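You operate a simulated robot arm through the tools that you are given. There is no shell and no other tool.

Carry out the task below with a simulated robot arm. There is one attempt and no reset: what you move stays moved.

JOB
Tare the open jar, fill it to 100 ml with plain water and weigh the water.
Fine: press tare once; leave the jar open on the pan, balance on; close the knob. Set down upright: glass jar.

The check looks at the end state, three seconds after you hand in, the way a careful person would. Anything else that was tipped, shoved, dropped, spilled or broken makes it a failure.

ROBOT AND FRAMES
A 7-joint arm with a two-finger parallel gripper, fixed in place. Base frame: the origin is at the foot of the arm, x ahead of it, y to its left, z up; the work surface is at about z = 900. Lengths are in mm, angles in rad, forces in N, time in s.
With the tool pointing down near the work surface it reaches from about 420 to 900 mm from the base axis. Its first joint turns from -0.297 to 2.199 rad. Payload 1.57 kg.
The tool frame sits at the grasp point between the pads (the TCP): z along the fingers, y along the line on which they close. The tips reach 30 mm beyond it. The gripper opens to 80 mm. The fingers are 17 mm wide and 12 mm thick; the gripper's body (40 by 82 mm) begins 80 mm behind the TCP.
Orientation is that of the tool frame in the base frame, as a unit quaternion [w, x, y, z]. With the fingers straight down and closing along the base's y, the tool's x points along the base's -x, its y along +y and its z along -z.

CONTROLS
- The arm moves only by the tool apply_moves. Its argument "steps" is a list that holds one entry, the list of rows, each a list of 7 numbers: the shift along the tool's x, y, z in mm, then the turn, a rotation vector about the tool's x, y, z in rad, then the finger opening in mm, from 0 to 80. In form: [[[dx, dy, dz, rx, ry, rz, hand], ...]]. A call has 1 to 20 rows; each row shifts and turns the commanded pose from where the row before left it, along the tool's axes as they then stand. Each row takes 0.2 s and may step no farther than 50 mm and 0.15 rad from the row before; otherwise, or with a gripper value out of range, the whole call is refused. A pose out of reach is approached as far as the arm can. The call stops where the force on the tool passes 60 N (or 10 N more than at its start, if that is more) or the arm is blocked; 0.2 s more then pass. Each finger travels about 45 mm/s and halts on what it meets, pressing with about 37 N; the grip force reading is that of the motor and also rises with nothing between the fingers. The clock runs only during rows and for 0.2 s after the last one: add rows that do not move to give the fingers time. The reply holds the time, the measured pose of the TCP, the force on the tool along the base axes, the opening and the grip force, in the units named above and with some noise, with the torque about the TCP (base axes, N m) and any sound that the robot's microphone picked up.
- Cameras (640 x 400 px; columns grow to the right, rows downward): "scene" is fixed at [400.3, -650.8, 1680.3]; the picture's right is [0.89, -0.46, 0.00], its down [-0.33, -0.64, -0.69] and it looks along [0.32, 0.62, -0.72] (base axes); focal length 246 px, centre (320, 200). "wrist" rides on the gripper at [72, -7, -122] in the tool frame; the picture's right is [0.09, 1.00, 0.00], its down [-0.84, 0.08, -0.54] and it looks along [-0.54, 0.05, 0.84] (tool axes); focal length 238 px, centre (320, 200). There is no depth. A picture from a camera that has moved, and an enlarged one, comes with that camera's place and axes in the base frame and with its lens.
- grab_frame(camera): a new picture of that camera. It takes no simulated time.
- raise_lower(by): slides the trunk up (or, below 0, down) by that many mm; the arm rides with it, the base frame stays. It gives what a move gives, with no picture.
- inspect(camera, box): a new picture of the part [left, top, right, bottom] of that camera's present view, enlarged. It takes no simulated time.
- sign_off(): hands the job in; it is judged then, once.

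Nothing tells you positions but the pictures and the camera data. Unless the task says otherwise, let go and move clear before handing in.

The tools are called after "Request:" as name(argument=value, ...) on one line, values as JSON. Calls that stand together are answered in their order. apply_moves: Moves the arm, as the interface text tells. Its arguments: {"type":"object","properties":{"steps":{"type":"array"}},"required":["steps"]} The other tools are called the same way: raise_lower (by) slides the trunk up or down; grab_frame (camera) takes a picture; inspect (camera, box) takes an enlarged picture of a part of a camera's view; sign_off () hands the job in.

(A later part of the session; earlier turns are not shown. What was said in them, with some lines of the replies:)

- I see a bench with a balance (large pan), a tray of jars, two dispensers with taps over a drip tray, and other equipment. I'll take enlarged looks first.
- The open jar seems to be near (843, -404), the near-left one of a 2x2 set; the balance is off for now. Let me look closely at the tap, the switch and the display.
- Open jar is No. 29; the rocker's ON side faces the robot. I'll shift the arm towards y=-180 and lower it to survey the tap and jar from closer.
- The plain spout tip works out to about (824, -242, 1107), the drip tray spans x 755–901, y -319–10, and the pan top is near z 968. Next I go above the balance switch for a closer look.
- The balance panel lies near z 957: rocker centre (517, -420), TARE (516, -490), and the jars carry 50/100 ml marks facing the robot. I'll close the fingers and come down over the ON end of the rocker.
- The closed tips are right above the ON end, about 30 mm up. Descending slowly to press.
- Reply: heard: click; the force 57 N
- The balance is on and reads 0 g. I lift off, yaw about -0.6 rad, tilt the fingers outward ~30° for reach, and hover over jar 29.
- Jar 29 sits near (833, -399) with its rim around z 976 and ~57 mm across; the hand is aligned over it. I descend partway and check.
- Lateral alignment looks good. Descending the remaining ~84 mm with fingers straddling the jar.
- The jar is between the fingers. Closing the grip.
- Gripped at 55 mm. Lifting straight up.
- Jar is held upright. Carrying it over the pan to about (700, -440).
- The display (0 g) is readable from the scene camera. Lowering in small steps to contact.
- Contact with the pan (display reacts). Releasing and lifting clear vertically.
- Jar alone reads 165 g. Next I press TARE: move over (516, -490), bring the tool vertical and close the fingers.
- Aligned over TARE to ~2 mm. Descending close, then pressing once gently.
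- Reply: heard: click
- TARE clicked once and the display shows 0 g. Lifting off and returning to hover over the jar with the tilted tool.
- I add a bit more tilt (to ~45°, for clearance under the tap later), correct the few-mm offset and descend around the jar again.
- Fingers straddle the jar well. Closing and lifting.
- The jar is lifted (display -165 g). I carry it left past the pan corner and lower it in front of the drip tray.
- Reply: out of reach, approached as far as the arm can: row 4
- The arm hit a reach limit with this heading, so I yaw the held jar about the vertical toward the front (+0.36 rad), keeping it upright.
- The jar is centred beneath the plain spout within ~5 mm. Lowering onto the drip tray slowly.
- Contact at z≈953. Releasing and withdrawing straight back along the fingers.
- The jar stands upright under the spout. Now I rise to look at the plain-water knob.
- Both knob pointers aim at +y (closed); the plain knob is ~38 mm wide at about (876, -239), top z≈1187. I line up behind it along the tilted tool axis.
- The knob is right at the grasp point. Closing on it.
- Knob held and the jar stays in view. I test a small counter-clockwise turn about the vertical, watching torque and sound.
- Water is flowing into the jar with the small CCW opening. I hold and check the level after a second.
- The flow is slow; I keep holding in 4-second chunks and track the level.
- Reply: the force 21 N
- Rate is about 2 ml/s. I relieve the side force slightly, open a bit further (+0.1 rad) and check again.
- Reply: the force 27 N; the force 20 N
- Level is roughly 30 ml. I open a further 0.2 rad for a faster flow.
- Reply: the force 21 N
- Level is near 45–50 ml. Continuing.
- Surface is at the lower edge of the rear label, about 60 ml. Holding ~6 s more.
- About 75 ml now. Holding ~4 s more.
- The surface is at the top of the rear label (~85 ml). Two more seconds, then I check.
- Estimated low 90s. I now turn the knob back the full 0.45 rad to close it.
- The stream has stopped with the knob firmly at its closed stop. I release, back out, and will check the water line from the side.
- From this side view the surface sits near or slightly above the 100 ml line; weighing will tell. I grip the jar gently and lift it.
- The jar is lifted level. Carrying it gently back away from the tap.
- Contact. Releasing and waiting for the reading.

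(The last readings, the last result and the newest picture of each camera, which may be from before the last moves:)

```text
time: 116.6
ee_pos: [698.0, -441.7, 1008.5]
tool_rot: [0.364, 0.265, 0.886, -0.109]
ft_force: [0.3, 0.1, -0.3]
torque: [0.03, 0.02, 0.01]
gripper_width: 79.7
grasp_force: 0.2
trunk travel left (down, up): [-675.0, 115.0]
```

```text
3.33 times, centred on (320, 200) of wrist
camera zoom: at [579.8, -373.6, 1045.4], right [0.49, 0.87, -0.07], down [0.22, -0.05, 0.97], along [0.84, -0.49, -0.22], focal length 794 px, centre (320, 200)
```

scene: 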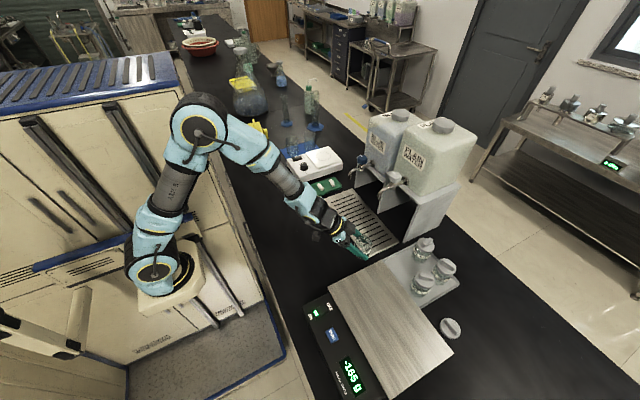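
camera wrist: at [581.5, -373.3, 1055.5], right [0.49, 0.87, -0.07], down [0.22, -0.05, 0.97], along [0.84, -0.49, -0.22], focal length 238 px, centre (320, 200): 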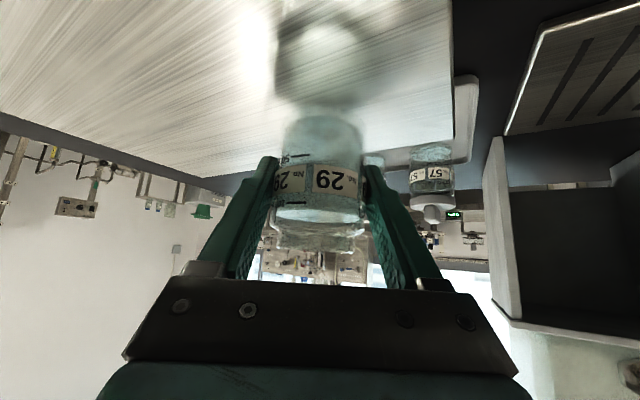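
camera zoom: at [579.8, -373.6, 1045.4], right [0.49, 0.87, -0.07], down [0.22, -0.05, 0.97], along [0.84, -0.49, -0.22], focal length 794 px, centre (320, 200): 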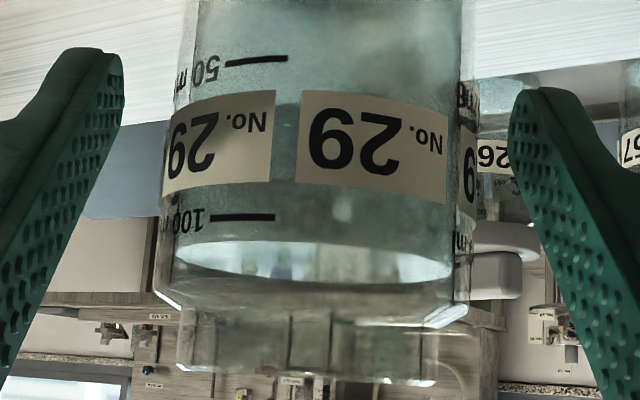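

The balance reads 106 g with the jar released, so the fill is about 6 ml over the line; I judge pouring some off to be riskier than leaving it. Backing the hand out along the fingers.

Request:
apply_moves(steps=[[[0, 0, -8, 0, 0, 0, 80], [0, 0, -15, 0, 0, 0, 80], [0, 0, -25, 0, 0, 0, 80], [0, 0, -30, 0, 0, 0, 80], [0, 0, -35, 0, 0, 0, 80], [0, 0, -35, 0, 0, 0, 80], [0, 0, -35, 0, 0, 0, 80], [0, 0, -30, 0, 0, 0, 80], [0, 0, 0, 0, 0, 0, 80], [0, 0, 0, 0, 0, 0, 80]]])

Request:
grab_frame(camera="wrist")

Request:
grab_frame(camera="scene")

Request:
inspect(camera="scene", box=[300, 220, 440, 400])

Request:
inspect(camera="scene", box=[330, 140, 450, 260])

```text
time: 118.8
ee_pos: [578.9, -360.9, 1151.6]
tool_rot: [0.364, 0.264, 0.886, -0.11]
ft_force: [0.7, -0.4, 0.2]
torque: [0.0, 0.01, -0.04]
gripper_width: 79.9
grasp_force: 0.1
out of reach, approached as far as the arm can: row 7
trunk travel left (down, up): [-675.0, 115.0]
```

```text
taken
camera wrist: at [460.0, -292.2, 1188.4], right [0.49, 0.87, -0.07], down [0.22, -0.05, 0.97], along [0.84, -0.49, -0.22], focal length 238 px, centre (320, 200)
```

wrist: 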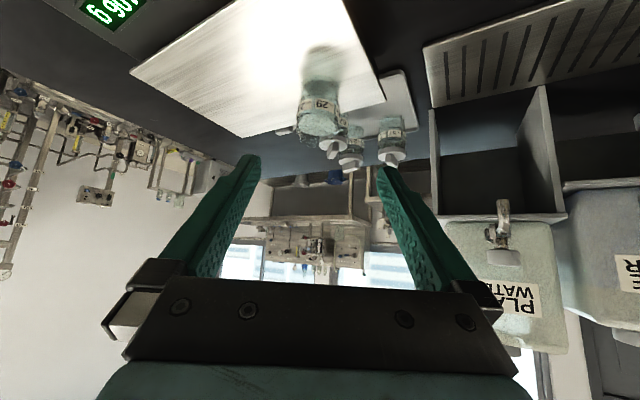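

```text
taken
```

scene: 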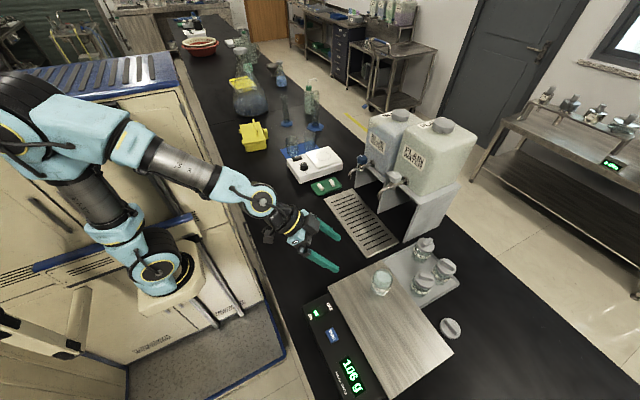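

```text
2.22 times, centred on (370, 310) of scene
camera zoom: at [400.3, -650.8, 1680.3], right [0.89, -0.46, 0.0], down [-0.33, -0.64, -0.69], along [0.32, 0.62, -0.72], focal length 548 px, centre (209, -44)
```

zoom: 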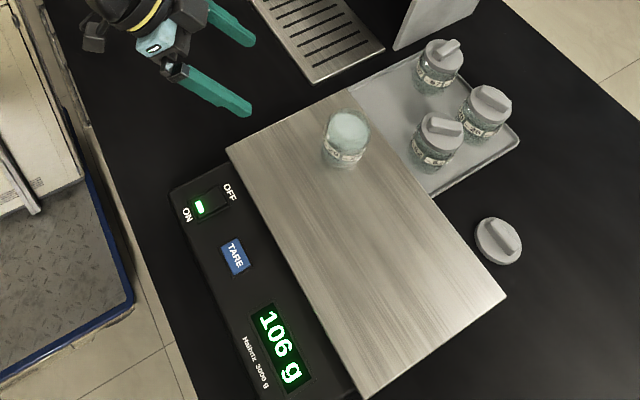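

```text
3.33 times, centred on (390, 200) of scene
camera zoom: at [400.3, -650.8, 1680.3], right [0.89, -0.46, 0.0], down [-0.33, -0.64, -0.69], along [0.32, 0.62, -0.72], focal length 821 px, centre (87, 200)
```

zoom: 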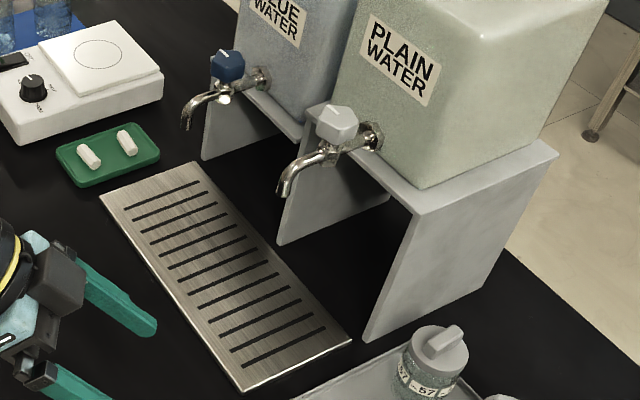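

The jar is open and upright on the pan, the balance is on and reads 106 g, the plain tap is closed and the hand is clear. The fill is about 6 ml over the 100 ml line, and I'm leaving it there rather than risk a spill by pouring some off. Handing in.

Request:
sign_off()

```text
The job is handed in.
```

I tared the open jar, filled it with plain water and weighed it, but overfilled it slightly. The balance reads **106 g**, so the jar holds about 106 ml instead of 100 ml.

- **Overfill:** I misread the water line while the tap was running and closed it a couple of seconds late. I didn't pour off the extra 6 ml, because that risked a spill. I don't know whether the check allows it.
- **Balance:** It was off at the start, so I switched it on and it is still on. The empty jar, No. 29, weighed 165 g. I pressed TARE once and the display went to 0 g.
- **Tap:** The plain-water knob is closed and the stream has stopped. I saw no water outside the jar.
- **Jar:** It stands open and upright on the pan, and the gripper has let go and moved clear. I didn't touch the other jars, the loose lid or the blue-water tap.
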